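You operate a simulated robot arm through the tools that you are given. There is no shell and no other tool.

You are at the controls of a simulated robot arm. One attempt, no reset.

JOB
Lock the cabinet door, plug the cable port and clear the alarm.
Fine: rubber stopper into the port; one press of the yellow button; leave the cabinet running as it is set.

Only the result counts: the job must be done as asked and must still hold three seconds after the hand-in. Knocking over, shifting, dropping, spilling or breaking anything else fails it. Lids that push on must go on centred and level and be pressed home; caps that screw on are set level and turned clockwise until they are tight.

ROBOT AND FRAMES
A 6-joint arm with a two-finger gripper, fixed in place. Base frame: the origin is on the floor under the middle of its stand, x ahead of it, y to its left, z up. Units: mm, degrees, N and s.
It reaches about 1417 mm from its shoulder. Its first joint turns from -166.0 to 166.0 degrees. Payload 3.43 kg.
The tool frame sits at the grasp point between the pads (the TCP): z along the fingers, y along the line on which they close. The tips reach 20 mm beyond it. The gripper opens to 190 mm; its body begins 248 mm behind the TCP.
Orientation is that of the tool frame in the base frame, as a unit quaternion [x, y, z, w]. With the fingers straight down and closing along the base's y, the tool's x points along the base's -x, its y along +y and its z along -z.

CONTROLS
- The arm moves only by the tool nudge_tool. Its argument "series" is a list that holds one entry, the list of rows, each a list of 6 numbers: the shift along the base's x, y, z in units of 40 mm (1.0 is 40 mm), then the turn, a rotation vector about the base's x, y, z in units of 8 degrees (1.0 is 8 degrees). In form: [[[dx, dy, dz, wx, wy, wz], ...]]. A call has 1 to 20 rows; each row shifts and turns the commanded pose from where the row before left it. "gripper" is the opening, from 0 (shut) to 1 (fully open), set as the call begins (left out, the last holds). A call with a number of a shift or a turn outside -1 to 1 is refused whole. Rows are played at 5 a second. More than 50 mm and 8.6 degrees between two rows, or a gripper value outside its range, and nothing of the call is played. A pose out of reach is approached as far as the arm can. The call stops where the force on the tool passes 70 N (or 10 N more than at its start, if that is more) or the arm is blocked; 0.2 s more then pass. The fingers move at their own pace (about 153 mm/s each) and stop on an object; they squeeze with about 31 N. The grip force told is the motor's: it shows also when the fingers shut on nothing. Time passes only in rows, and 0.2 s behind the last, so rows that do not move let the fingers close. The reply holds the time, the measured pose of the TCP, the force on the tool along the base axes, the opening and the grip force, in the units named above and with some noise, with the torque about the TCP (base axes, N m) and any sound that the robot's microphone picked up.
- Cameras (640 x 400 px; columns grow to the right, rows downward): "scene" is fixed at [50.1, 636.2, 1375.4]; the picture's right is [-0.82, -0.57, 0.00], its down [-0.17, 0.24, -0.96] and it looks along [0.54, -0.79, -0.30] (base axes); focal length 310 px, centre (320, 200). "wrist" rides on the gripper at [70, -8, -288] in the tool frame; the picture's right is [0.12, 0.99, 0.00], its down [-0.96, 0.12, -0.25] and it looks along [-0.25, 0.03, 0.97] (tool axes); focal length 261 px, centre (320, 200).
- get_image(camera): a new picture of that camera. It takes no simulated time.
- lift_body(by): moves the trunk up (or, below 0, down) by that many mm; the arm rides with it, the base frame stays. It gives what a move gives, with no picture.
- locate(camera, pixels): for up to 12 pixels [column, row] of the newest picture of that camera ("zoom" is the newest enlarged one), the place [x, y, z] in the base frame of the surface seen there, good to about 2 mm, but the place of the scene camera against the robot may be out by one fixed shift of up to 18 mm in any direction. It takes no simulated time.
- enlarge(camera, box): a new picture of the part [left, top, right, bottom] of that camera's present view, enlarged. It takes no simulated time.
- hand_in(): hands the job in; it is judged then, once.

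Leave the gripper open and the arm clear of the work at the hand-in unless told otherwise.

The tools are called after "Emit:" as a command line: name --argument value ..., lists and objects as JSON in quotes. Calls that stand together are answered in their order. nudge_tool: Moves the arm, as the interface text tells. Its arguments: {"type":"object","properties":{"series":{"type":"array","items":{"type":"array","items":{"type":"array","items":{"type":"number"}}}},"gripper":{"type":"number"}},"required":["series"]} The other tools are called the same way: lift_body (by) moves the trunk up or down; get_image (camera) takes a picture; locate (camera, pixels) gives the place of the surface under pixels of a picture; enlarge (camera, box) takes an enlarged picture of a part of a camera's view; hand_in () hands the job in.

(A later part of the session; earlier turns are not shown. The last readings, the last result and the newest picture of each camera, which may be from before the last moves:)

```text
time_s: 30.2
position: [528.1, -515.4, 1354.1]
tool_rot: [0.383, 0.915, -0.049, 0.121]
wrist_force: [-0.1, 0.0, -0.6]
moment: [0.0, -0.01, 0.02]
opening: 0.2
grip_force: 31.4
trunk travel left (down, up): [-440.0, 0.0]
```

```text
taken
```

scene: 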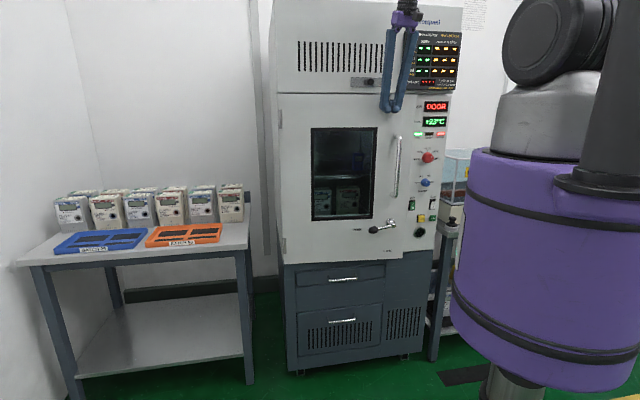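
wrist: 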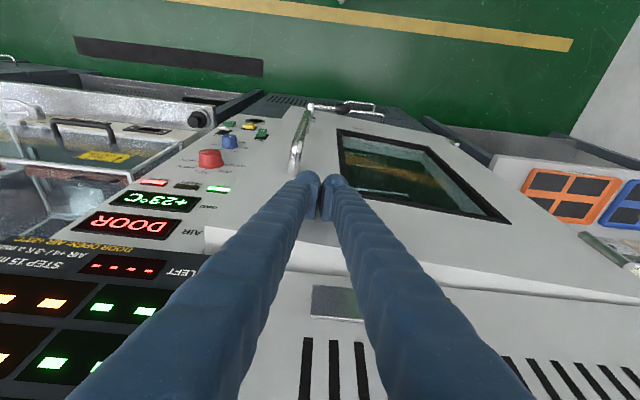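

The door is nearly shut (TCP at n ≈ -738) with no resistance yet. I continue with 3 mm steps, shifting a little right to stay away from the knob plate above.

Emit:
nudge_tool --series '[[[0, -0.106, 0, 0, 0, 0], [0, -0.106, 0, 0, 0, 0], [0, -0.106, 0, 0, 0, 0], [0, -0.106, 0, 0, 0, 0], [0, -0.106, 0, 0, 0, 0], [0, -0.106, 0, 0, 0, 0], [0, -0.106, 0, 0, 0, 0], [0, -0.106, 0, 0, 0, 0]]]'

Emit:
get_image --camera "scene"

Emit:
enlarge --camera "scene" --box '[360, 80, 450, 270]'

```text
time_s: 32.0
position: [526.8, -547.5, 1352.5]
tool_rot: [0.383, 0.915, -0.049, 0.121]
wrist_force: [0.2, 0.1, 0.2]
moment: [0.02, 0.02, 0.03]
opening: 0.2
grip_force: 30.8
trunk travel left (down, up): [-440.0, 0.0]
```

```text
taken
```

scene: 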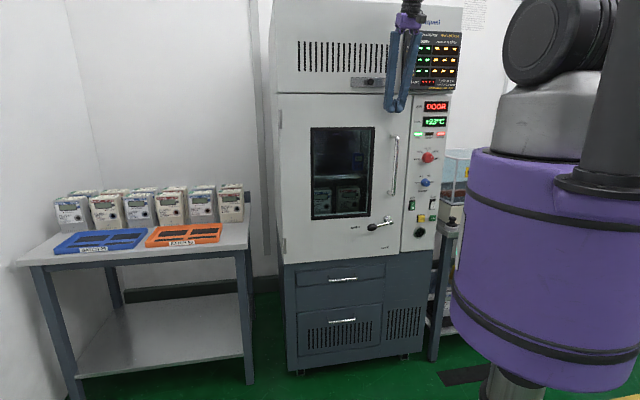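

```text
2.11 times, centred on (405, 175) of scene
```

zoom: 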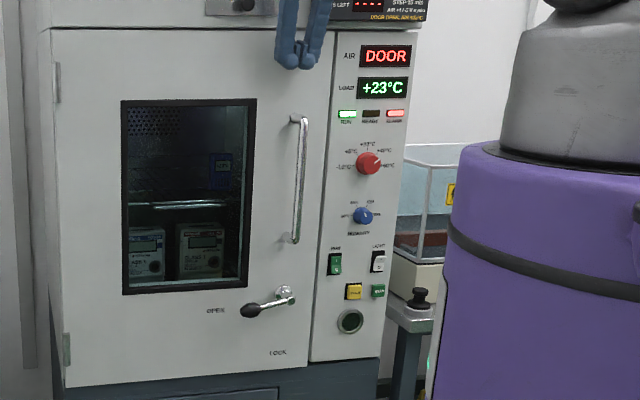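

The door looks nearly flush. I keep pressing in 2 mm steps to bring it home, watching the force.

Emit:
nudge_tool --series '[[[0.035, -0.035, 0, 0, 0, 0], [0.035, -0.035, 0, 0, 0, 0], [0.035, -0.035, 0, 0, 0, 0], [0.035, -0.035, 0, 0, 0, 0], [0.035, -0.035, 0, 0, 0, 0]]]'

Emit:
locate --camera "scene" --pixels '[[300, 110], [390, 120], [300, 240], [395, 240], [385, 200], [410, 130], [406, 215], [372, 227], [388, 221], [396, 160], [360, 232], [385, 247]]'

```text
time_s: 33.2
position: [535.1, -554.9, 1353.1]
tool_rot: [0.383, 0.915, -0.049, 0.121]
wrist_force: [0.4, 0.0, -0.3]
moment: [-0.02, -0.01, -0.02]
opening: 0.0
grip_force: 30.5
trunk travel left (down, up): [-440.0, 0.0]
```

```text
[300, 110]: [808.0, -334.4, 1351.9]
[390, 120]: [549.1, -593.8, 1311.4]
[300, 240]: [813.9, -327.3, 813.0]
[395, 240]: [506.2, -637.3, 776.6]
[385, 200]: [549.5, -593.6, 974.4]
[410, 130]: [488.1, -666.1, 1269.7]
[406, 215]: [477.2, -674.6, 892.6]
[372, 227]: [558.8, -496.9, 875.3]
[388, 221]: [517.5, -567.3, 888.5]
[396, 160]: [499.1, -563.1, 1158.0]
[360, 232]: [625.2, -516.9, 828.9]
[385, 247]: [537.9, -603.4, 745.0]
```

The scene places now show the door face parallel to the cabinet front (n equal at both ends), so it has swung shut. I press a few more mm to confirm it is home.

Emit:
nudge_tool --series '[[[0.035, -0.035, 0, 0, 0, 0], [0.035, -0.035, 0, 0, 0, 0], [0.035, -0.035, 0, 0, 0, 0], [0.025, -0.025, 0, 0, 0, 0]]]'

```text
time_s: 34.2
position: [535.7, -556.5, 1353.3]
tool_rot: [0.382, 0.915, -0.048, 0.12]
wrist_force: [-14.9, 16.0, -5.0]
moment: [0.12, 0.16, 0.03]
opening: 6.0
grip_force: 34.4
trunk travel left (down, up): [-440.0, 0.0]
```

Contact is confirmed (≈22 N outward), so the door is home. I retreat 80 mm, then go down in front of the door to about z = 960, left of the handle, tilting to 30°.

Emit:
nudge_tool --series '[[[-0.6, 0.6, 0, 0, 0, 0], [-0.7, 0.7, 0, 0, 0, 0], [-0.2, 0.2, 0, 0, 0, 0], [0.115, 0.115, -0.9, 0, 0, 0], [0.115, 0.115, -0.9, 0, 0, 0], [0.115, 0.115, -0.9, 0, 0, 0], [0.115, 0.115, -0.9, 0, 0, 0], [0.115, 0.115, -0.9, 0, 0, 0], [0.115, 0.115, -0.9, 0, 0, 0], [0.115, 0.115, -0.9, -0.33, -0.33, 0], [0.115, 0.115, -0.9, -0.33, -0.33, 0], [0.115, 0.115, -0.9, -0.33, -0.33, 0], [0.115, 0.115, -0.9, -0.33, -0.33, 0]]]'

Emit:
get_image --camera "scene"

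Emit:
get_image --camera "wrist"

```text
time_s: 37.0
position: [526.3, -454.1, 993.3]
tool_rot: [0.372, 0.891, -0.098, 0.239]
wrist_force: [-0.2, 0.2, -0.4]
moment: [0.07, 0.08, -0.07]
opening: 0.0
grip_force: 34.1
trunk travel left (down, up): [-440.0, 0.0]
```

```text
taken
```

scene: 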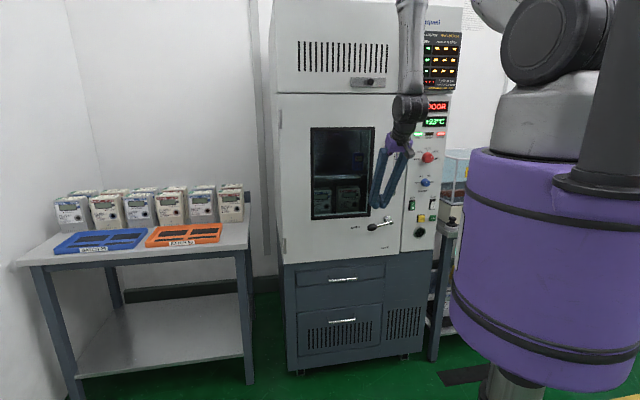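

```text
taken
```

wrist: 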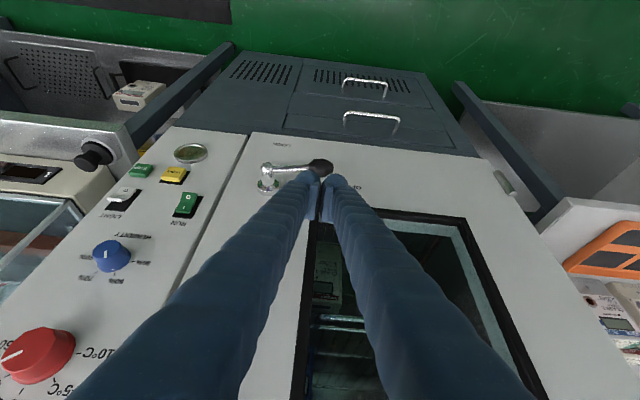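

Good view. The door is flush, and the ball sits at (320, 167) in the wrist picture with the hub at (267, 183). I locate the lever parts, labels, port and RESET.

Emit:
enlarge --camera "wrist" --box '[240, 130, 380, 220]'

Emit:
locate --camera "wrist" --pixels '[[320, 167], [310, 167], [330, 165], [285, 168], [268, 167], [267, 184], [282, 145], [355, 187], [230, 155], [191, 153], [175, 175], [143, 170]]'

Emit:
enlarge --camera "wrist" --box '[60, 120, 240, 240]'

```text
4.44 times, centred on (310, 175) of wrist
```

zoom: 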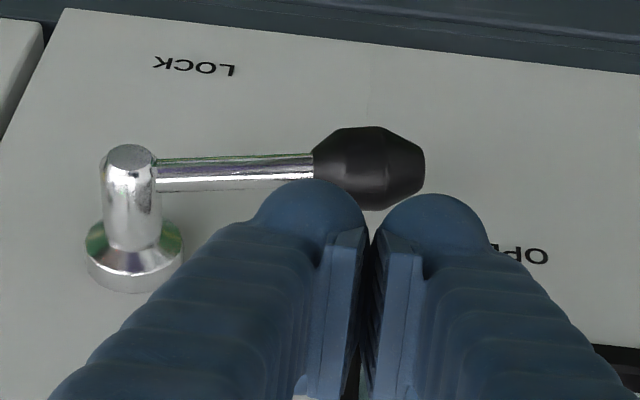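

```text
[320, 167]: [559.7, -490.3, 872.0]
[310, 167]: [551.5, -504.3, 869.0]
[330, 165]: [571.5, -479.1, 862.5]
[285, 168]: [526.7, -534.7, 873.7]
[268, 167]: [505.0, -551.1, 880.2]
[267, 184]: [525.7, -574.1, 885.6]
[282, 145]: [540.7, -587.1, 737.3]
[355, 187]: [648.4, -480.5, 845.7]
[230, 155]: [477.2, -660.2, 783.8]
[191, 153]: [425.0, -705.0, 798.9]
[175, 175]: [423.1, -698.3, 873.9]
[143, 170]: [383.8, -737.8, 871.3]
```

```text
3.33 times, centred on (150, 180) of wrist
```

zoom: 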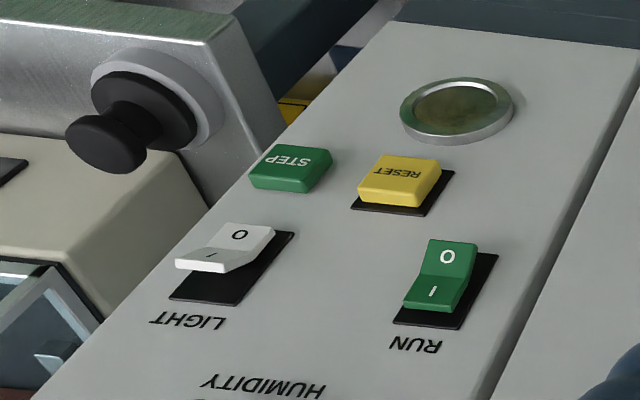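

Lever: hub at u ≈ -33, z ≈ 874; ball centre at u ≈ 49, n ≈ -750, z ≈ 862 (83 mm arm); "LOCK" is straight below the hub. Plan: push the ball down from above, then to the right, with the shut fingertips. First I hover the tips over the ball.

Emit:
nudge_tool --series '[[[0.29, -0.29, -0.7, 0, 0, 0], [0.29, -0.29, -0.7, 0, 0, 0], [0.29, -0.29, -0.7, 0, 0, 0]]]'

Emit:
get_image --camera "wrist"

Emit:
enlarge --camera "scene" --box '[340, 180, 420, 260]'

```text
time_s: 37.8
position: [560.5, -488.4, 908.3]
tool_rot: [0.372, 0.891, -0.099, 0.239]
wrist_force: [0.3, 1.3, 0.1]
moment: [-0.05, 0.1, -0.01]
opening: 0.0
grip_force: 33.9
trunk travel left (down, up): [-440.0, 0.0]
```

```text
taken
```

wrist: 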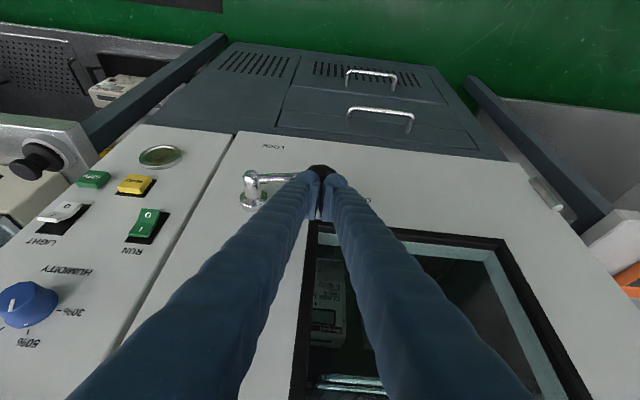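

```text
5.00 times, centred on (380, 220) of scene
```

zoom: 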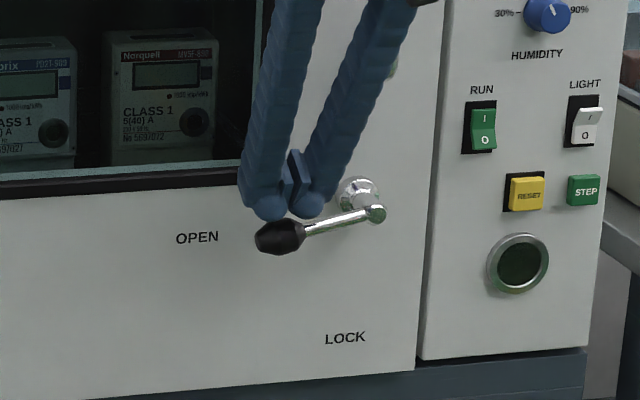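

The tips are right above the ball. I push down in 5 mm steps, 60 mm first.

Emit:
nudge_tool --series '[[[0, 0, -0.125, 0, 0, 0], [0, 0, -0.125, 0, 0, 0], [0, 0, -0.125, 0, 0, 0], [0, 0, -0.125, 0, 0, 0], [0, 0, -0.125, 0, 0, 0], [0, 0, -0.125, 0, 0, 0], [0, 0, -0.125, 0, 0, 0], [0, 0, -0.125, 0, 0, 0], [0, 0, -0.125, 0, 0, 0], [0, 0, -0.125, 0, 0, 0], [0, 0, -0.125, 0, 0, 0], [0, 0, -0.125, 0, 0, 0]]]'

Emit:
enlarge --camera "scene" --box '[340, 180, 420, 260]'

```text
time_s: 40.4
position: [559.8, -489.0, 849.5]
tool_rot: [0.372, 0.891, -0.098, 0.239]
wrist_force: [0.5, 0.1, -0.1]
moment: [-0.01, 0.01, 0.0]
opening: 0.0
grip_force: 34.0
trunk travel left (down, up): [-440.0, 0.0]
```

```text
5.00 times, centred on (380, 220) of scene
```

zoom: 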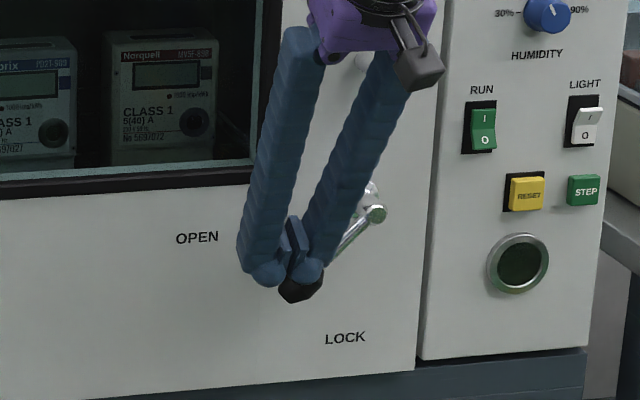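

The lever has swung about halfway down with hardly any resistance. I go 40 mm further down.

Emit:
nudge_tool --series '[[[0, 0, -0.125, 0, 0, 0], [0, 0, -0.125, 0, 0, 0], [0, 0, -0.125, 0, 0, 0], [0, 0, -0.125, 0, 0, 0], [0, 0, -0.125, 0, 0, 0], [0, 0, -0.125, 0, 0, 0], [0, 0, -0.125, 0, 0, 0], [0, 0, -0.125, 0, 0, 0], [0, 0, -0.125, 0, 0, 0]]]'

Emit:
enlarge --camera "scene" --box '[340, 180, 420, 260]'

Emit:
get_image --camera "wrist"

```text
time_s: 42.4
position: [560.3, -489.7, 802.8]
tool_rot: [0.372, 0.892, -0.097, 0.238]
wrist_force: [1.3, 0.5, 0.0]
moment: [0.07, -0.01, 0.0]
opening: 0.1
grip_force: 34.2
trunk travel left (down, up): [-440.0, 0.0]
```

```text
5.00 times, centred on (380, 220) of scene
```

zoom: 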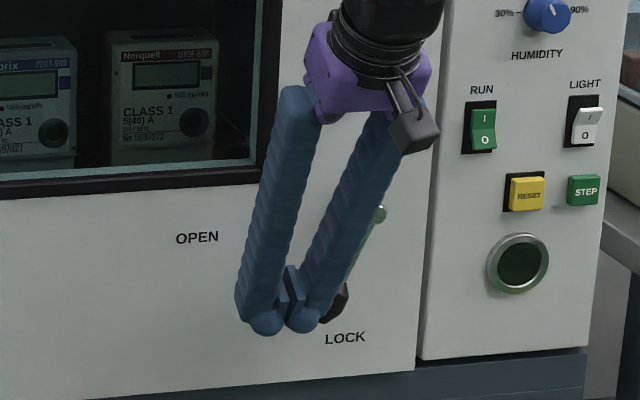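

```text
taken
```

wrist: 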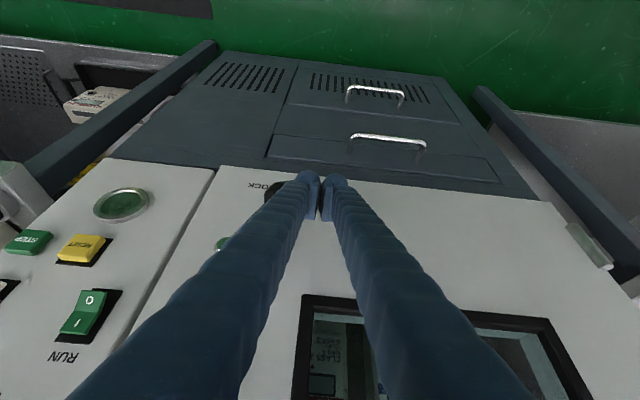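

The tips are now left of the ball. I push to the right along the door, 40 mm in 4 mm steps.

Emit:
nudge_tool --series '[[[-0.0707, -0.0707, 0, 0, 0, 0], [-0.0707, -0.0707, 0, 0, 0, 0], [-0.0707, -0.0707, 0, 0, 0, 0], [-0.0707, -0.0707, 0, 0, 0, 0], [-0.0707, -0.0707, 0, 0, 0, 0], [-0.0707, -0.0707, 0, 0, 0, 0], [-0.0707, -0.0707, 0, 0, 0, 0], [-0.0707, -0.0707, 0, 0, 0, 0], [-0.0707, -0.0707, 0, 0, 0, 0], [-0.0707, -0.0707, 0, 0, 0, 0]]]'

Emit:
enlarge --camera "scene" --box '[340, 180, 420, 260]'

Emit:
get_image --camera "wrist"

```text
time_s: 44.6
position: [532.3, -515.9, 805.4]
tool_rot: [0.373, 0.891, -0.098, 0.239]
wrist_force: [0.1, -0.2, 1.2]
moment: [0.0, 0.03, -0.02]
opening: 0.2
grip_force: 34.5
trunk travel left (down, up): [-440.0, 0.0]
```

```text
5.00 times, centred on (380, 220) of scene
```

zoom: 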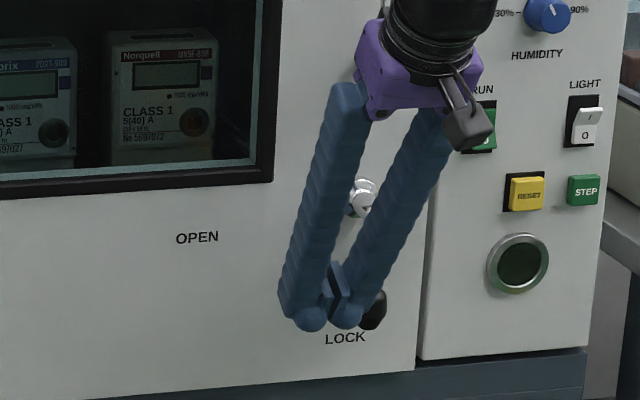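

```text
taken
```

wrist: 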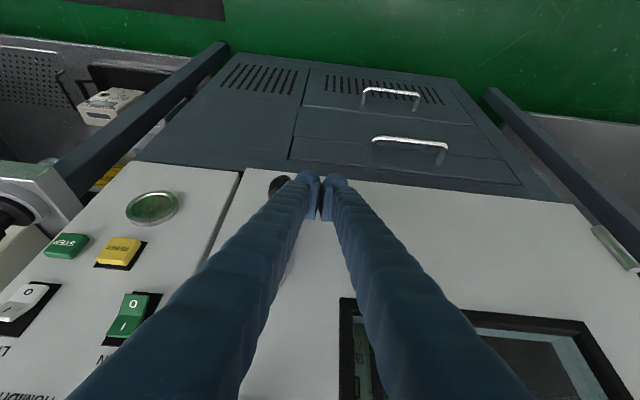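

The ball looks about under the hub now. I nudge on in 2 mm steps to feel for the end stop.

Emit:
nudge_tool --series '[[[-0.035, -0.035, 0, 0, 0, 0], [-0.035, -0.035, 0, 0, 0, 0], [-0.035, -0.035, 0, 0, 0, 0]]]'

Emit:
locate --camera "wrist" --pixels '[[279, 184], [275, 187], [282, 180]]'

```text
time_s: 45.4
position: [530.0, -517.4, 805.2]
tool_rot: [0.371, 0.892, -0.098, 0.239]
wrist_force: [21.0, 24.4, 2.8]
moment: [0.01, -0.05, 0.23]
opening: 0.0
grip_force: 34.3
trunk travel left (down, up): [-440.0, 0.0]
```

```text
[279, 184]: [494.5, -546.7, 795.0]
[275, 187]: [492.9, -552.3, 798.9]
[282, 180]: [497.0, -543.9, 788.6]
```

32 N against the end stop, with the ball at u ≈ -37, right under the hub: the lever is at LOCK. I move off it, back out 100 mm and raise, then check.

Emit:
nudge_tool --series '[[[0.2, 0.2, 0, 0, 0, 0], [0.2, 0.2, 0, 0, 0, 0], [-0.6, 0.6, 0, 0, 0, 0], [-0.6, 0.6, 0.3, 0, 0, 0], [-0.6, 0.6, 0.6, 0, 0, 0], [0, 0, 1, 0, 0, 0], [0, 0, 1, 0, 0, 0], [0, 0, 1, 0, 0, 0], [0, 0, 1, 0, 0, 0]]]'

Emit:
get_image --camera "scene"

Emit:
enlarge --camera "scene" --box '[340, 90, 460, 260]'

Emit:
get_image --camera "wrist"

```text
time_s: 47.4
position: [469.5, -431.9, 1002.2]
tool_rot: [0.372, 0.891, -0.098, 0.24]
wrist_force: [-0.8, 0.3, 0.0]
moment: [-0.06, -0.07, 0.0]
opening: 0.0
grip_force: 34.5
trunk travel left (down, up): [-440.0, 0.0]
```

```text
taken
```

scene: 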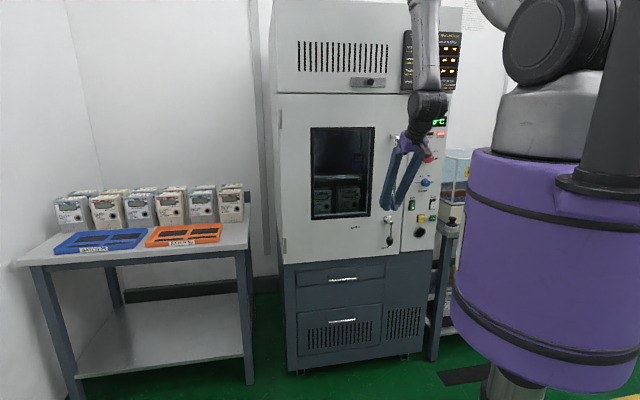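

```text
2.35 times, centred on (400, 175) of scene
```

zoom: 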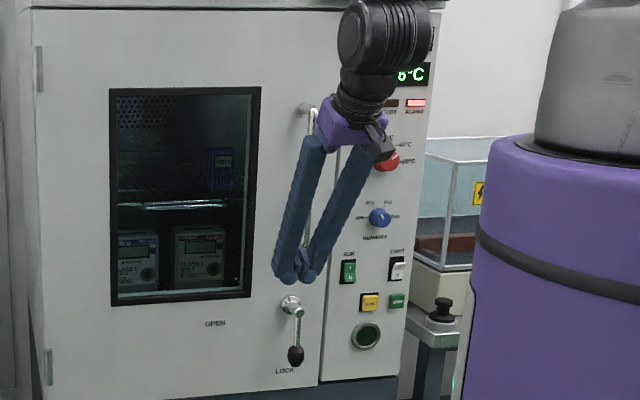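

```text
taken
```

wrist: 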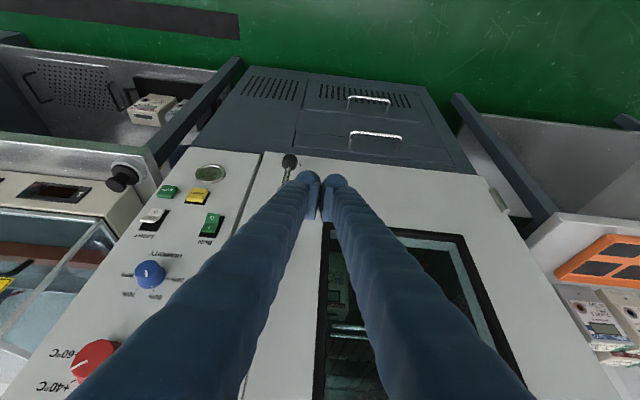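

The lever hangs at LOCK and the door is shut. Now the stopper at about (122, 178) in the wrist picture: I enlarge it and locate it, its holder and the box beside it.

Emit:
enlarge --camera "wrist" --box '[70, 130, 230, 230]'

Emit:
locate --camera "wrist" --pixels '[[114, 184], [110, 184], [118, 182], [126, 172], [138, 172], [140, 180], [150, 165], [120, 205], [128, 210], [60, 150], [100, 160], [175, 150]]'

```text
4.00 times, centred on (150, 180) of wrist
```

zoom: 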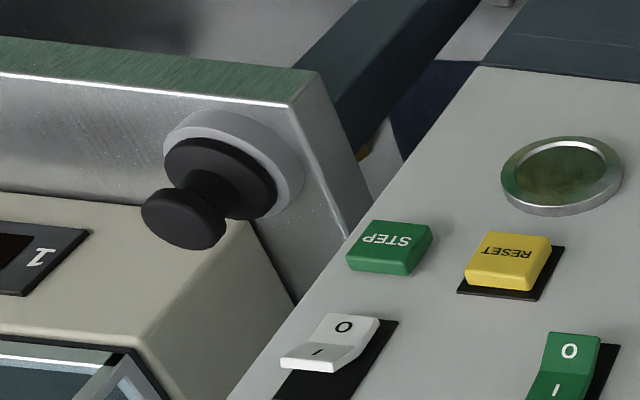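

```text
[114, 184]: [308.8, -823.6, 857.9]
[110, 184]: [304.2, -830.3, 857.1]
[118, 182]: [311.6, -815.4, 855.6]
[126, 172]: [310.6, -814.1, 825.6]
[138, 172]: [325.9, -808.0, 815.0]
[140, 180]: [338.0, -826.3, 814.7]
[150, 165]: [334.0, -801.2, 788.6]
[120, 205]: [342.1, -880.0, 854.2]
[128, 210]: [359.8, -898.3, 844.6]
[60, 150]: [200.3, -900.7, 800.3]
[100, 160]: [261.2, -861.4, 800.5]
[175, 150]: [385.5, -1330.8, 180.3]
```

The table top is z ≈ 800, the grey ring holder top is 815, the stopper flange about 827 and its knob top 858, centred near (309, -824). The instrument with the glass tank stands just behind. I locate the tank's edges to know its clearance.

Emit:
locate --camera "wrist" --pixels '[[60, 208], [105, 225], [95, 222], [20, 340], [5, 350], [50, 290], [115, 235], [85, 200], [10, 240], [40, 320], [70, 270], [30, 195]]'

Emit:
enlarge --camera "wrist" --box '[0, 130, 160, 390]'

Emit:
enlarge --camera "scene" --box '[430, 130, 480, 240]'

Emit:
locate --camera "scene" --pixels '[[455, 150], [446, 150], [455, 158], [453, 200], [465, 205], [447, 195], [452, 150], [460, 150], [441, 205], [468, 160], [460, 202], [450, 205]]'

```text
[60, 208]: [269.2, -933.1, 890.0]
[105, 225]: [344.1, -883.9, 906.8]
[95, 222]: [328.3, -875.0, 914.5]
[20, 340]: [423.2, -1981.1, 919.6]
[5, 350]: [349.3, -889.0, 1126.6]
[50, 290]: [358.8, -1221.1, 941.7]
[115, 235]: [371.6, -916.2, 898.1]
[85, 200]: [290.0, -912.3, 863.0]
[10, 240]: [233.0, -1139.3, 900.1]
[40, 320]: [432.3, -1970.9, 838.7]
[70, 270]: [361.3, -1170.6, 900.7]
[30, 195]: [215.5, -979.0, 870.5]
```

```text
1.54 times, centred on (80, 260) of wrist
```

zoom: 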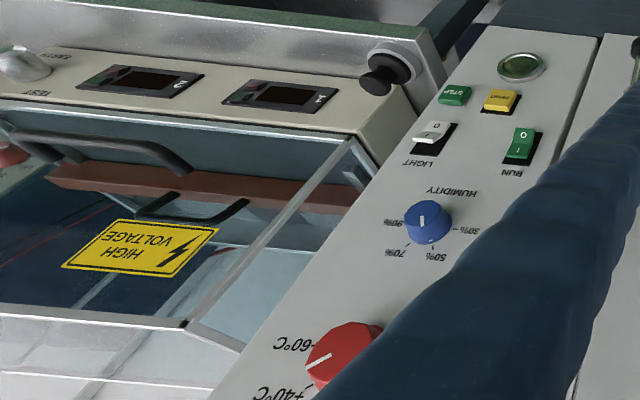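

```text
3.64 times, centred on (455, 185) of scene
```

zoom: 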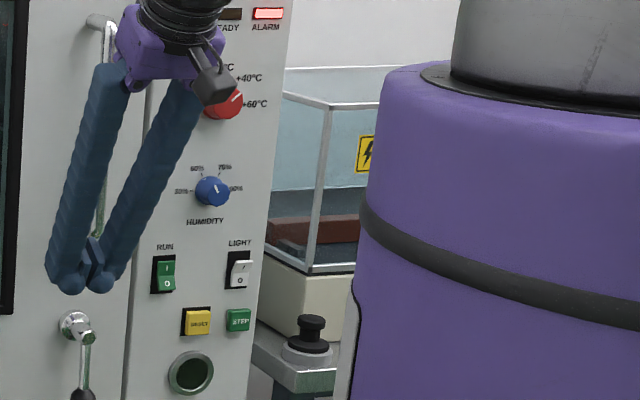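

```text
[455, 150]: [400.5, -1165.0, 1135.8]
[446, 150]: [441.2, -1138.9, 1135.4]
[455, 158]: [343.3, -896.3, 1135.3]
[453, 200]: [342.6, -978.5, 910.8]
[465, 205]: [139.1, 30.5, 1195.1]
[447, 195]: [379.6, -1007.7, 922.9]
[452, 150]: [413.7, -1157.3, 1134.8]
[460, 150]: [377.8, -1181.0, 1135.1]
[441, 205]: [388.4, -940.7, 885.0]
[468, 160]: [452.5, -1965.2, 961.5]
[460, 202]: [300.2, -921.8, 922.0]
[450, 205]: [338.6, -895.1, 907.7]
```

The tank front is at n ≈ -865 with its top at z ≈ 1127, so a vertical grasp at the stopper (n ≈ -801) clears it. I move right across the front of the panel at n ≈ -640, straightening the fingers to vertical.

Emit:
nudge_tool --series '[[[-0.627, -0.627, 0.15, 0.241, 0.241, 0], [-0.627, -0.627, 0.15, 0.241, 0.241, 0], [-0.627, -0.627, 0.15, 0.241, 0.241, 0], [-0.627, -0.627, 0.15, 0.241, 0.241, 0], [-0.627, -0.627, 0.15, 0.241, 0.241, 0], [-0.627, -0.627, 0.15, 0.241, 0.241, 0], [-0.627, -0.627, 0.15, 0.241, 0.241, 0], [-0.627, -0.627, 0.15, 0.241, 0.241, 0], [-0.627, -0.627, 0.15, 0.241, 0.241, 0], [-0.627, -0.627, 0.15, 0.241, 0.241, 0], [-0.627, -0.627, 0.15, 0.241, 0.241, 0]]]'

Emit:
get_image --camera "scene"

Emit:
get_image --camera "wrist"

```text
time_s: 49.8
position: [204.6, -663.1, 1037.2]
tool_rot: [0.393, 0.918, 0.013, 0.058]
wrist_force: [-2.1, 0.0, -0.2]
moment: [0.07, -0.41, 0.07]
opening: 0.2
grip_force: 34.3
out of reach, approached as far as the arm can: row 6, 7, 9, 10, 11
trunk travel left (down, up): [-440.0, 0.0]
```

```text
taken
```

scene: 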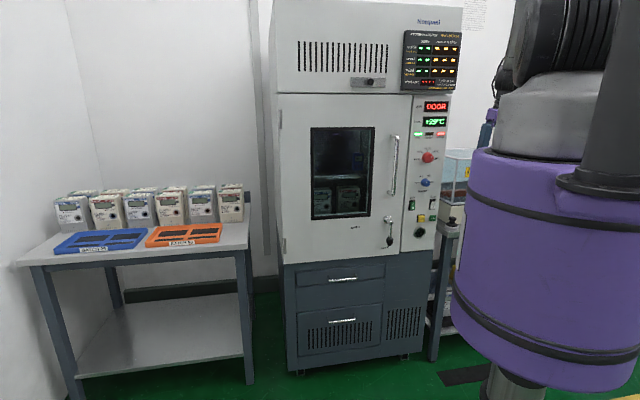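

```text
taken
```

wrist: 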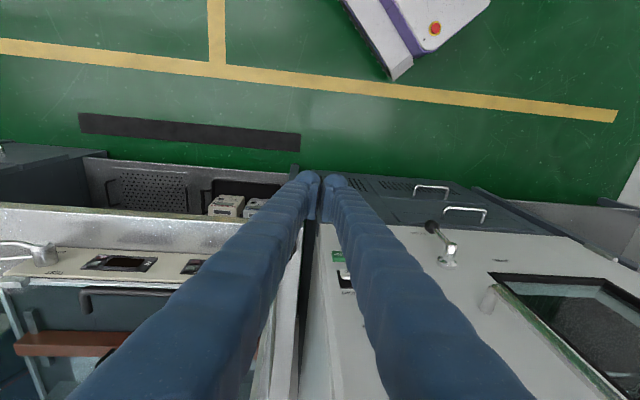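

The arm lagged through a wrist singularity; the pose is (205, -663, 1037) with a 7° lean. I straighten it to vertical and go to a viewing place above and in front of the stopper at about (266, -781, 1050).

Emit:
nudge_tool --series '[[[0, 0, 0, 0.08, 0.42, 0.1], [0, 0, 0, 0.08, 0.42, 0.1], [0.38, -0.735, 0.1, 0, 0, 0], [0.38, -0.735, 0.1, 0, 0, 0], [0.38, -0.735, 0.1, 0, 0, 0], [0.38, -0.735, 0.1, 0, 0, 0]]]'

Emit:
get_image --camera "wrist"

```text
time_s: 51.2
position: [257.5, -759.7, 1035.4]
tool_rot: [0.384, 0.92, 0.017, 0.079]
wrist_force: [0.1, -0.6, 0.4]
moment: [0.09, 0.02, 0.01]
opening: 0.0
grip_force: 34.1
out of reach, approached as far as the arm can: row 1, 2, 3, 4, 5, 6
trunk travel left (down, up): [-440.0, 0.0]
```

```text
taken
```

wrist: 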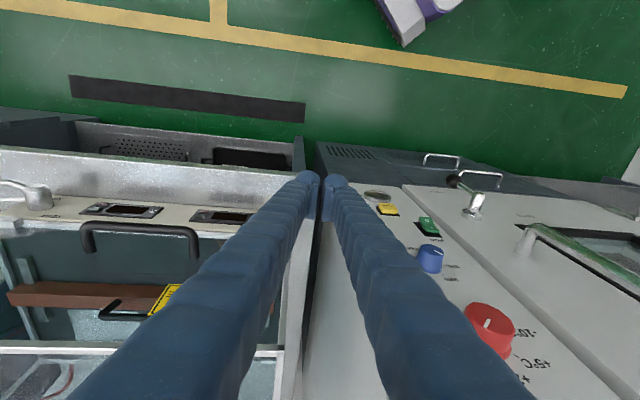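

The arm still cannot straighten here, so a wrist joint seems to be at a limit. I test by turning the tool about vertical (+16°) together with an attempt to level it, to learn which way is free.

Emit:
nudge_tool --series '[[[0, 0, 0, 0, 0, 1], [0, 0, 0, 0, 0, 1]]]'

```text
time_s: 51.8
position: [254.1, -742.0, 1026.1]
tool_rot: [0.252, 0.965, 0.02, 0.074]
wrist_force: [-0.5, -0.4, 0.0]
moment: [-0.01, -0.01, -0.01]
opening: 0.0
grip_force: 34.4
out of reach, approached as far as the arm can: row 1, 2
trunk travel left (down, up): [-440.0, 0.0]
```

Turning about vertical works. I now try again to take out the 8.8° lean (about the y axis) at this place.

Emit:
nudge_tool --series '[[[0, 0, 0, 0, 0.37, 0], [0, 0, 0, 0, 0.37, 0], [0, 0, 0, 0, 0.37, 0]]]'

Emit:
get_image --camera "scene"

Emit:
get_image --camera "wrist"

```text
time_s: 52.6
position: [254.0, -742.6, 1026.8]
tool_rot: [0.253, 0.964, 0.021, 0.075]
wrist_force: [-0.9, 0.0, 0.9]
moment: [-0.02, 0.03, 0.0]
opening: 0.0
grip_force: 33.7
out of reach, approached as far as the arm can: row 1, 2, 3
trunk travel left (down, up): [-440.0, 0.0]
```

```text
taken
```

scene: 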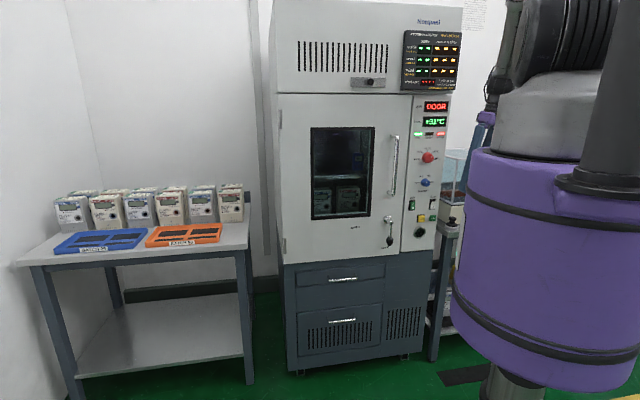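

```text
taken
```

wrist: 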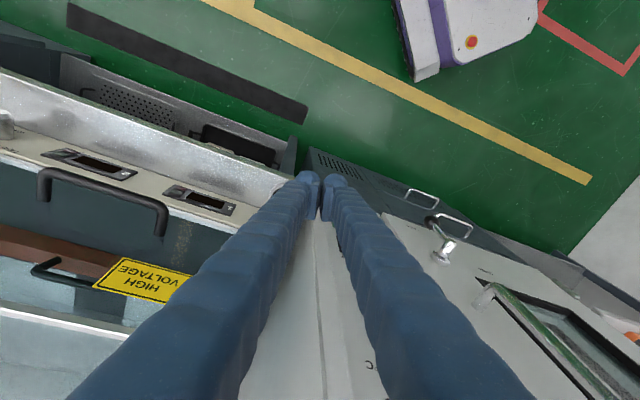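

The lean will not change here. I look closer at the wrist in the scene view.

Emit:
enlarge --camera "scene" --box '[440, 0, 540, 150]'

Emit:
locate --camera "scene" --pixels '[[497, 82], [490, 100], [487, 118], [505, 60], [508, 30], [512, 10]]'

```text
2.67 times, centred on (490, 75) of scene
```

zoom: 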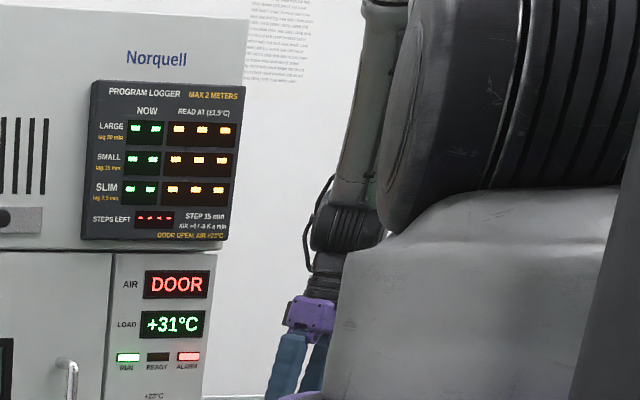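

```text
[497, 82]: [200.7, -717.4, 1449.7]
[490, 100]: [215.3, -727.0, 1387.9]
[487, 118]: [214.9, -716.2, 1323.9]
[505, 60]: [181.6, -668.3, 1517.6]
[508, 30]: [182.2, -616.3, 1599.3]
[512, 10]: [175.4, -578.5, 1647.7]
```

The wrist geometry shows the forearm-roll joint flipped to its end stop when the tool passed in line with the forearm off-plane. To undo that I go back the way I came, to about (455, -445, 1010) with 30° forward tilt, keeping a left lean while passing the aligned posture.

Emit:
nudge_tool --series '[[[0.359, 0.531, -0.03, -0.133, -0.168, -0.02], [0.359, 0.531, -0.03, -0.133, -0.168, -0.02], [0.359, 0.531, -0.03, -0.133, -0.168, -0.02], [0.359, 0.531, -0.03, -0.133, -0.168, -0.02], [0.359, 0.531, -0.03, -0.133, -0.168, -0.02], [0.359, 0.531, -0.03, -0.133, -0.168, -0.02], [0.359, 0.531, -0.03, -0.133, -0.168, -0.02], [0.359, 0.531, -0.03, -0.133, -0.168, -0.02], [0.359, 0.531, -0.03, -0.133, -0.168, -0.02], [0.359, 0.531, -0.03, -0.133, -0.168, -0.02], [0.359, 0.531, -0.03, -0.133, -0.168, -0.02], [0.359, 0.531, -0.03, -0.133, -0.168, -0.02], [0.359, 0.531, -0.03, -0.133, -0.168, -0.02], [0.359, 0.531, -0.03, -0.133, -0.168, -0.02]]]'

Emit:
get_image --camera "scene"

```text
time_s: 55.6
position: [456.7, -445.9, 1010.4]
tool_rot: [0.253, 0.929, -0.064, 0.262]
wrist_force: [0.4, 0.6, -0.9]
moment: [-0.01, 0.04, 0.03]
opening: 0.1
grip_force: 34.1
trunk travel left (down, up): [-440.0, 0.0]
```

```text
taken
```

scene: 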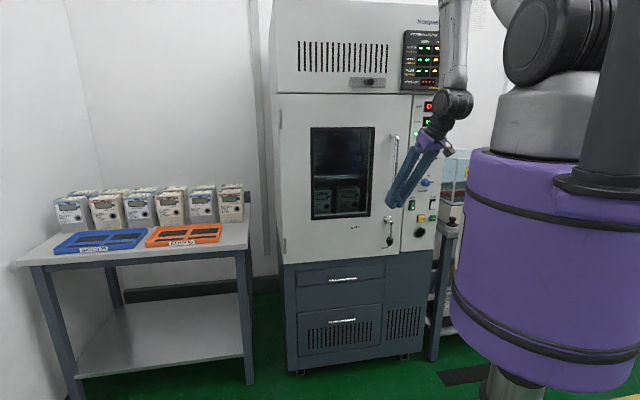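

That worked with no reach warnings. Now I turn -15° about vertical to align with the arm's plane, then rise to z ≈ 1350 while reducing the tilt to 15°, passing the aligned posture in-plane.

Emit:
nudge_tool --series '[[[0, 0, 0, -0.03, 0.05, -0.93], [0, 0, 0, -0.03, 0.05, -0.93], [0.102, -0.102, 0.95, 0.147, 0.147, 0], [0.102, -0.102, 0.95, 0.147, 0.147, 0], [0.102, -0.102, 0.95, 0.147, 0.147, 0], [0.102, -0.102, 0.95, 0.147, 0.147, 0], [0.102, -0.102, 0.95, 0.147, 0.147, 0], [0.102, -0.102, 0.95, 0.147, 0.147, 0], [0.102, -0.102, 0.95, 0.147, 0.147, 0], [0.102, -0.102, 0.95, 0.147, 0.147, 0], [0.102, -0.102, 0.95, 0.147, 0.147, 0]]]'

Emit:
get_image --camera "scene"

```text
time_s: 58.0
position: [492.0, -480.5, 1345.7]
tool_rot: [0.38, 0.914, -0.054, 0.129]
wrist_force: [0.4, -0.3, 0.4]
moment: [-0.02, 0.03, 0.03]
opening: 0.0
grip_force: 33.5
out of reach, approached as far as the arm can: row 7
trunk travel left (down, up): [-440.0, 0.0]
```

```text
taken
```

scene: 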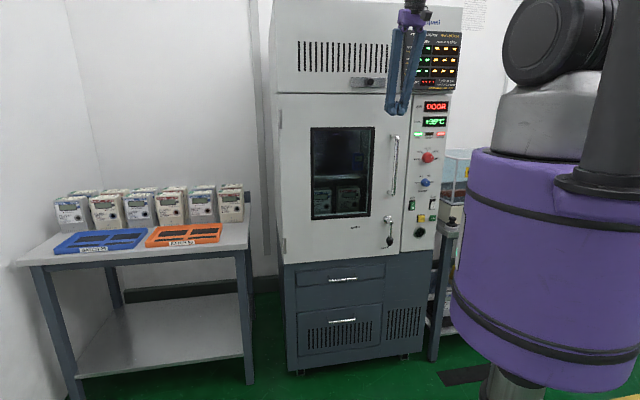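

Recovered (only one row lagged) and the tool is in-plane at 16° tilt. Now I move right at height to about (252, -767, 1250), straightening to vertical; this keeps the wrist bent the same way throughout.

Emit:
nudge_tool --series '[[[-0.546, -0.65, -0.2, 0.129, 0.129, 0], [-0.546, -0.65, -0.2, 0.129, 0.129, 0], [-0.546, -0.65, -0.2, 0.129, 0.129, 0], [-0.546, -0.65, -0.2, 0.129, 0.129, 0], [-0.546, -0.65, -0.2, 0.129, 0.129, 0], [-0.546, -0.65, -0.2, 0.129, 0.129, 0], [-0.546, -0.65, -0.2, 0.129, 0.129, 0], [-0.546, -0.65, -0.2, 0.129, 0.129, 0], [-0.546, -0.65, -0.2, 0.129, 0.129, 0], [-0.546, -0.65, -0.2, 0.129, 0.129, 0], [-0.546, -0.65, -0.2, 0.129, 0.129, 0]]]'

Emit:
get_image --camera "wrist"

```text
time_s: 60.4
position: [251.6, -766.0, 1257.2]
tool_rot: [0.383, 0.924, 0.0, -0.001]
wrist_force: [-0.2, -0.1, -0.3]
moment: [0.06, 0.01, -0.01]
opening: 0.1
grip_force: 33.8
trunk travel left (down, up): [-440.0, 0.0]
```

```text
taken
```

wrist: 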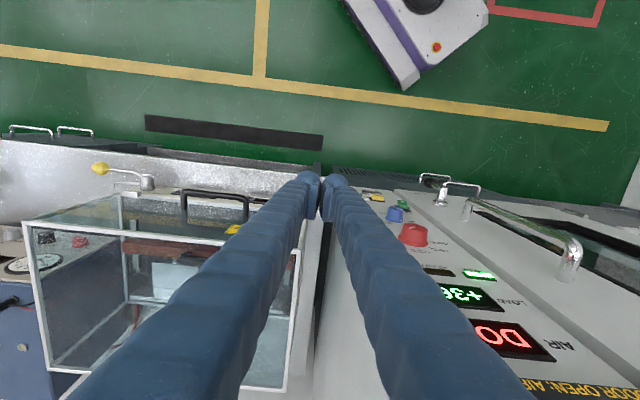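

The tool is exactly vertical in front of the stopper's place. I open the fingers to about 90 mm and descend to z ≈ 1020 to see the stopper between them.

Emit:
nudge_tool --series '[[[0, 0, -0.85, 0, 0, 0], [0, 0, -0.85, 0, 0, 0], [0, 0, -0.85, 0, 0, 0], [0, 0, -0.85, 0, 0, 0], [0, 0, -0.85, 0, 0, 0], [0, 0, -0.85, 0, 0, 0], [0, 0, -0.85, 0, 0, 0]]]' --gripper 0.47

Emit:
get_image --camera "wrist"

Emit:
enlarge --camera "wrist" --box '[240, 110, 400, 210]'

```text
time_s: 62.0
position: [253.6, -766.5, 1018.6]
tool_rot: [0.383, 0.924, 0.0, 0.0]
wrist_force: [0.7, -0.7, -0.1]
moment: [0.03, 0.02, 0.0]
opening: 89.4
grip_force: 0.1
trunk travel left (down, up): [-440.0, 0.0]
```

```text
taken
```

wrist: 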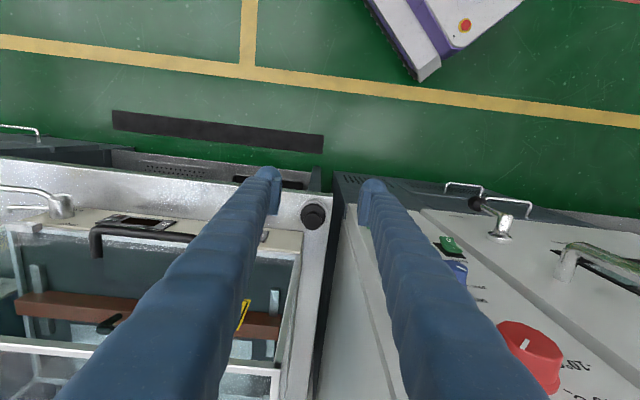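

```text
4.00 times, centred on (320, 160) of wrist
```

zoom: 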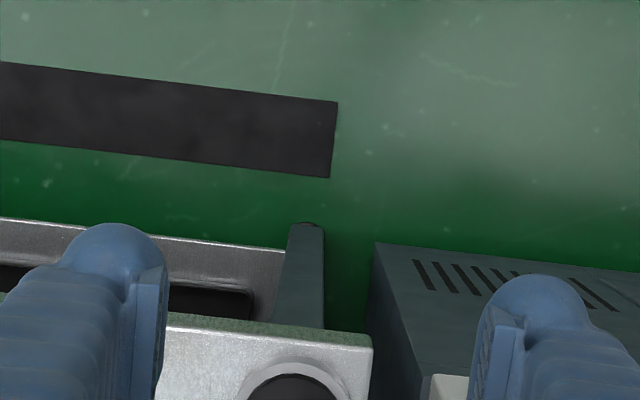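

The stopper is in view at (313, 216). I enlarge and locate its knob.

Emit:
enlarge --camera "wrist" --box '[280, 190, 350, 240]'

Emit:
locate --camera "wrist" --pixels '[[313, 217], [304, 217], [322, 217], [313, 209], [313, 226], [302, 206], [313, 203], [325, 209], [330, 222], [300, 235], [345, 240], [350, 215]]'

```text
8.00 times, centred on (315, 215) of wrist
```

zoom: 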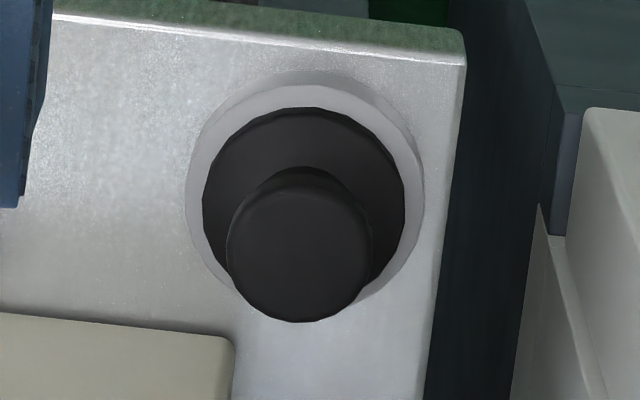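

```text
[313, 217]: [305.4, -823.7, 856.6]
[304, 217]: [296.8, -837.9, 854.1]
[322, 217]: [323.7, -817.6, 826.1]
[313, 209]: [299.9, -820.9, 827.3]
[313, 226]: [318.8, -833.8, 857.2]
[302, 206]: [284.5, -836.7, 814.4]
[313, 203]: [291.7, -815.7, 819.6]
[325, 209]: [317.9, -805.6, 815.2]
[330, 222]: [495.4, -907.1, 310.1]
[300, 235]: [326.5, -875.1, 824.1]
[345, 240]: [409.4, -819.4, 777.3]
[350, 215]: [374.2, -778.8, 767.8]
```

I refine the knob's centre with points across its top face, and the flange and ring edges.

Emit:
locate --camera "wrist" --pixels '[[312.5, 221.5], [304.5, 221.5], [320.5, 221.5], [312.5, 229], [312.5, 214.5], [307, 227], [318, 227], [307, 216], [318, 216]]'

Emit:
locate --camera "zoom" --pixels '[[300, 252], [235, 252], [365, 252], [300, 315], [300, 195], [215, 190], [395, 190], [195, 200], [415, 200], [300, 90], [300, 115], [230, 350]]'

```text
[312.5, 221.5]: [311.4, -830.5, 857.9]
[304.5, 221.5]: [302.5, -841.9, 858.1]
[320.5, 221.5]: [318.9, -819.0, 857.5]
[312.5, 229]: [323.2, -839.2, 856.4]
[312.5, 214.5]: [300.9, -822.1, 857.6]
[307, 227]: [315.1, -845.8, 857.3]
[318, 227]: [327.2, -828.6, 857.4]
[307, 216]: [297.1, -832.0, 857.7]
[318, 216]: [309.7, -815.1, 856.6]
```

```text
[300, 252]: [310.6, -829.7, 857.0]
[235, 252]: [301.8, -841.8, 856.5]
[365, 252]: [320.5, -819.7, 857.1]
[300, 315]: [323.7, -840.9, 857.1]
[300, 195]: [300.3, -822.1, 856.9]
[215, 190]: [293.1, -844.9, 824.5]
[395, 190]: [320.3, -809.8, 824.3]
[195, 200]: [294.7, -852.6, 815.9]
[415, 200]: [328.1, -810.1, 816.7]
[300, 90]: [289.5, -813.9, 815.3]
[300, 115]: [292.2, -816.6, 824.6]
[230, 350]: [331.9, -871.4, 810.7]
```

The knob centre is (311, -830.5), top z = 857.5, diameter ≈ 32 mm; the cabinet's side is 79 mm to its left and the instrument front 43 mm behind. I set the opening to 50 mm and move right above it, to (308, -827), at the same height.

Emit:
nudge_tool --series '[[[0.456, -0.507, 0, 0, 0, 0], [0.456, -0.507, 0, 0, 0, 0], [0.456, -0.507, 0, 0, 0, 0], [0, 0, -0.5, 0, 0, 0], [0, 0, -0.5, 0, 0, 0], [0, 0, 0, 0, 0, 0]]]' --gripper 0.263

Emit:
get_image --camera "wrist"

Emit:
enlarge --camera "wrist" --box '[240, 130, 400, 230]'

```text
time_s: 63.4
position: [307.3, -827.6, 978.9]
tool_rot: [0.382, 0.924, -0.001, 0.0]
wrist_force: [0.2, 0.2, -0.5]
moment: [0.0, -0.01, 0.01]
opening: 49.9
grip_force: 0.2
trunk travel left (down, up): [-440.0, 0.0]
```

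```text
taken
```

wrist: 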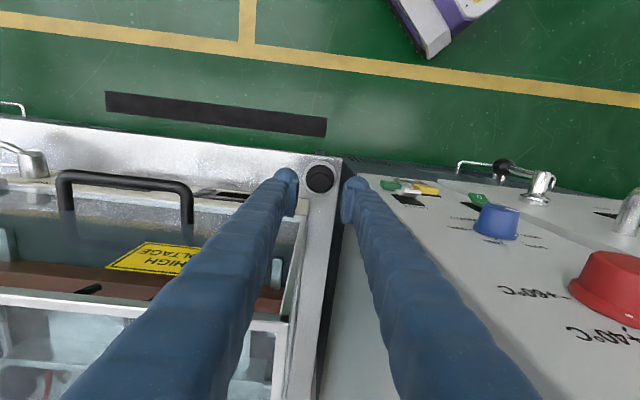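

```text
4.00 times, centred on (320, 180) of wrist
```

zoom: 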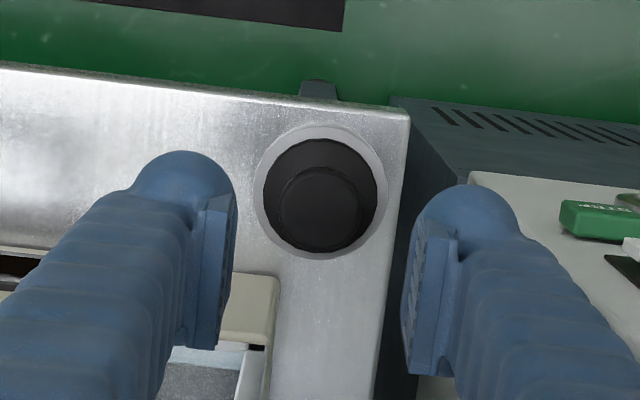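

The knob is centred between the fingers, with ≈ 20 mm from the right finger to the cabinet side. I descend to TCP z ≈ 849 so the tips stop just above the flange.

Emit:
nudge_tool --series '[[[0, 0, -0.7, 0, 0, 0], [0, 0, -0.7, 0, 0, 0], [0, 0, -0.7, 0, 0, 0], [0, 0, -0.7, 0, 0, 0], [0, 0, -0.15, 0, 0, 0], [0, 0, -0.15, 0, 0, 0], [0, 0, -0.12, 0, 0, 0]]]'

Emit:
get_image --camera "wrist"

Emit:
enlarge --camera "wrist" --box '[240, 130, 400, 230]'

```text
time_s: 65.0
position: [308.7, -830.5, 858.7]
tool_rot: [0.383, 0.924, -0.005, 0.004]
wrist_force: [-2.5, 6.7, 53.2]
moment: [-3.98, -1.92, 0.04]
opening: 50.0
grip_force: 0.0
trunk travel left (down, up): [-440.0, 0.0]
```

```text
taken
```

wrist: 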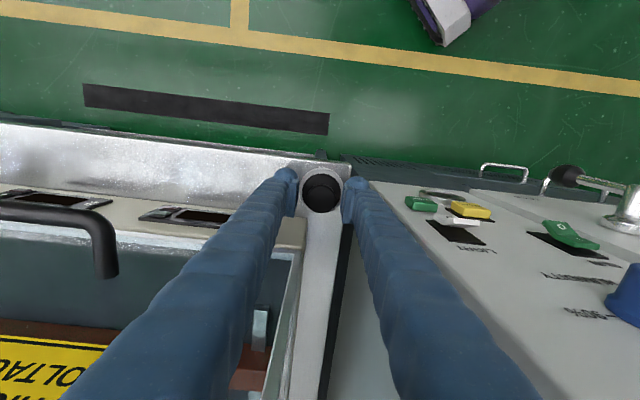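

```text
4.00 times, centred on (320, 180) of wrist
```

zoom: 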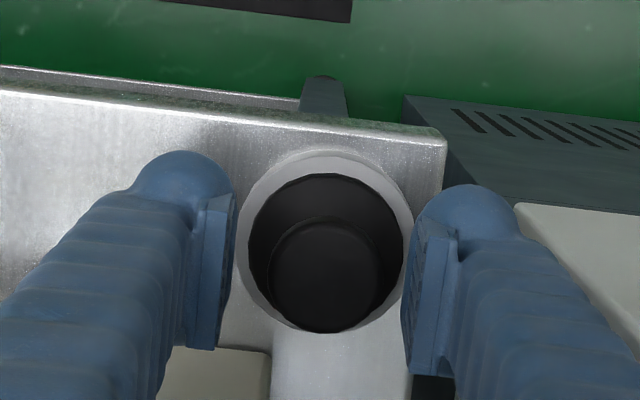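

Something touched: 53 N upward with a moment pointing to the tank side, so probably the gripper body on the tank's top rim. I lift 40 mm at once.

Emit:
nudge_tool --series '[[[0, 0, 0.5, 0, 0, 0], [0, 0, 0.5, 0, 0, 0], [0, 0, 0.5, 0, 0, 0]]]'

Emit:
get_image --camera "wrist"

Emit:
get_image --camera "scene"

```text
time_s: 65.8
position: [307.1, -825.9, 910.4]
tool_rot: [0.383, 0.924, -0.001, 0.001]
wrist_force: [0.3, 0.1, -0.4]
moment: [-0.08, -0.04, -0.02]
opening: 49.9
grip_force: 0.1
trunk travel left (down, up): [-440.0, 0.0]
```

```text
taken
```

wrist: 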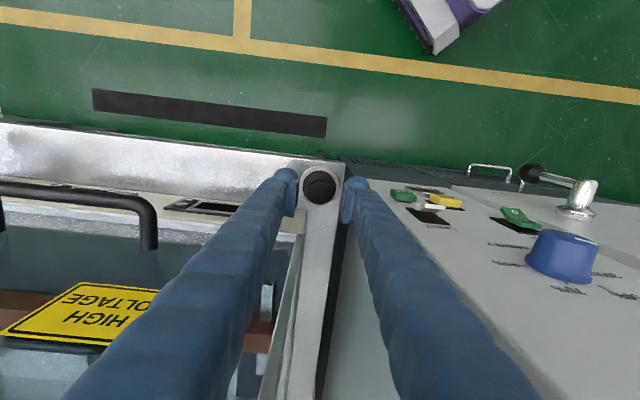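

```text
taken
```

scene: 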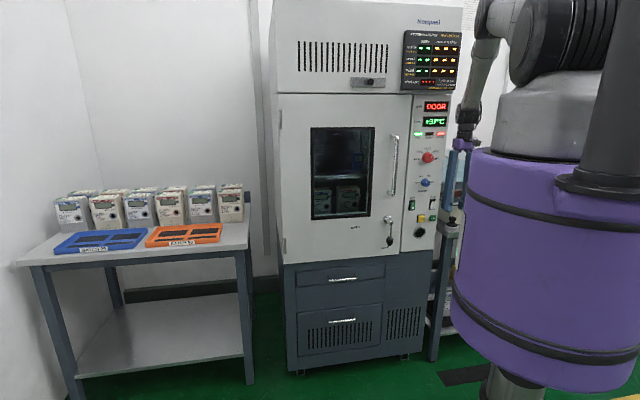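

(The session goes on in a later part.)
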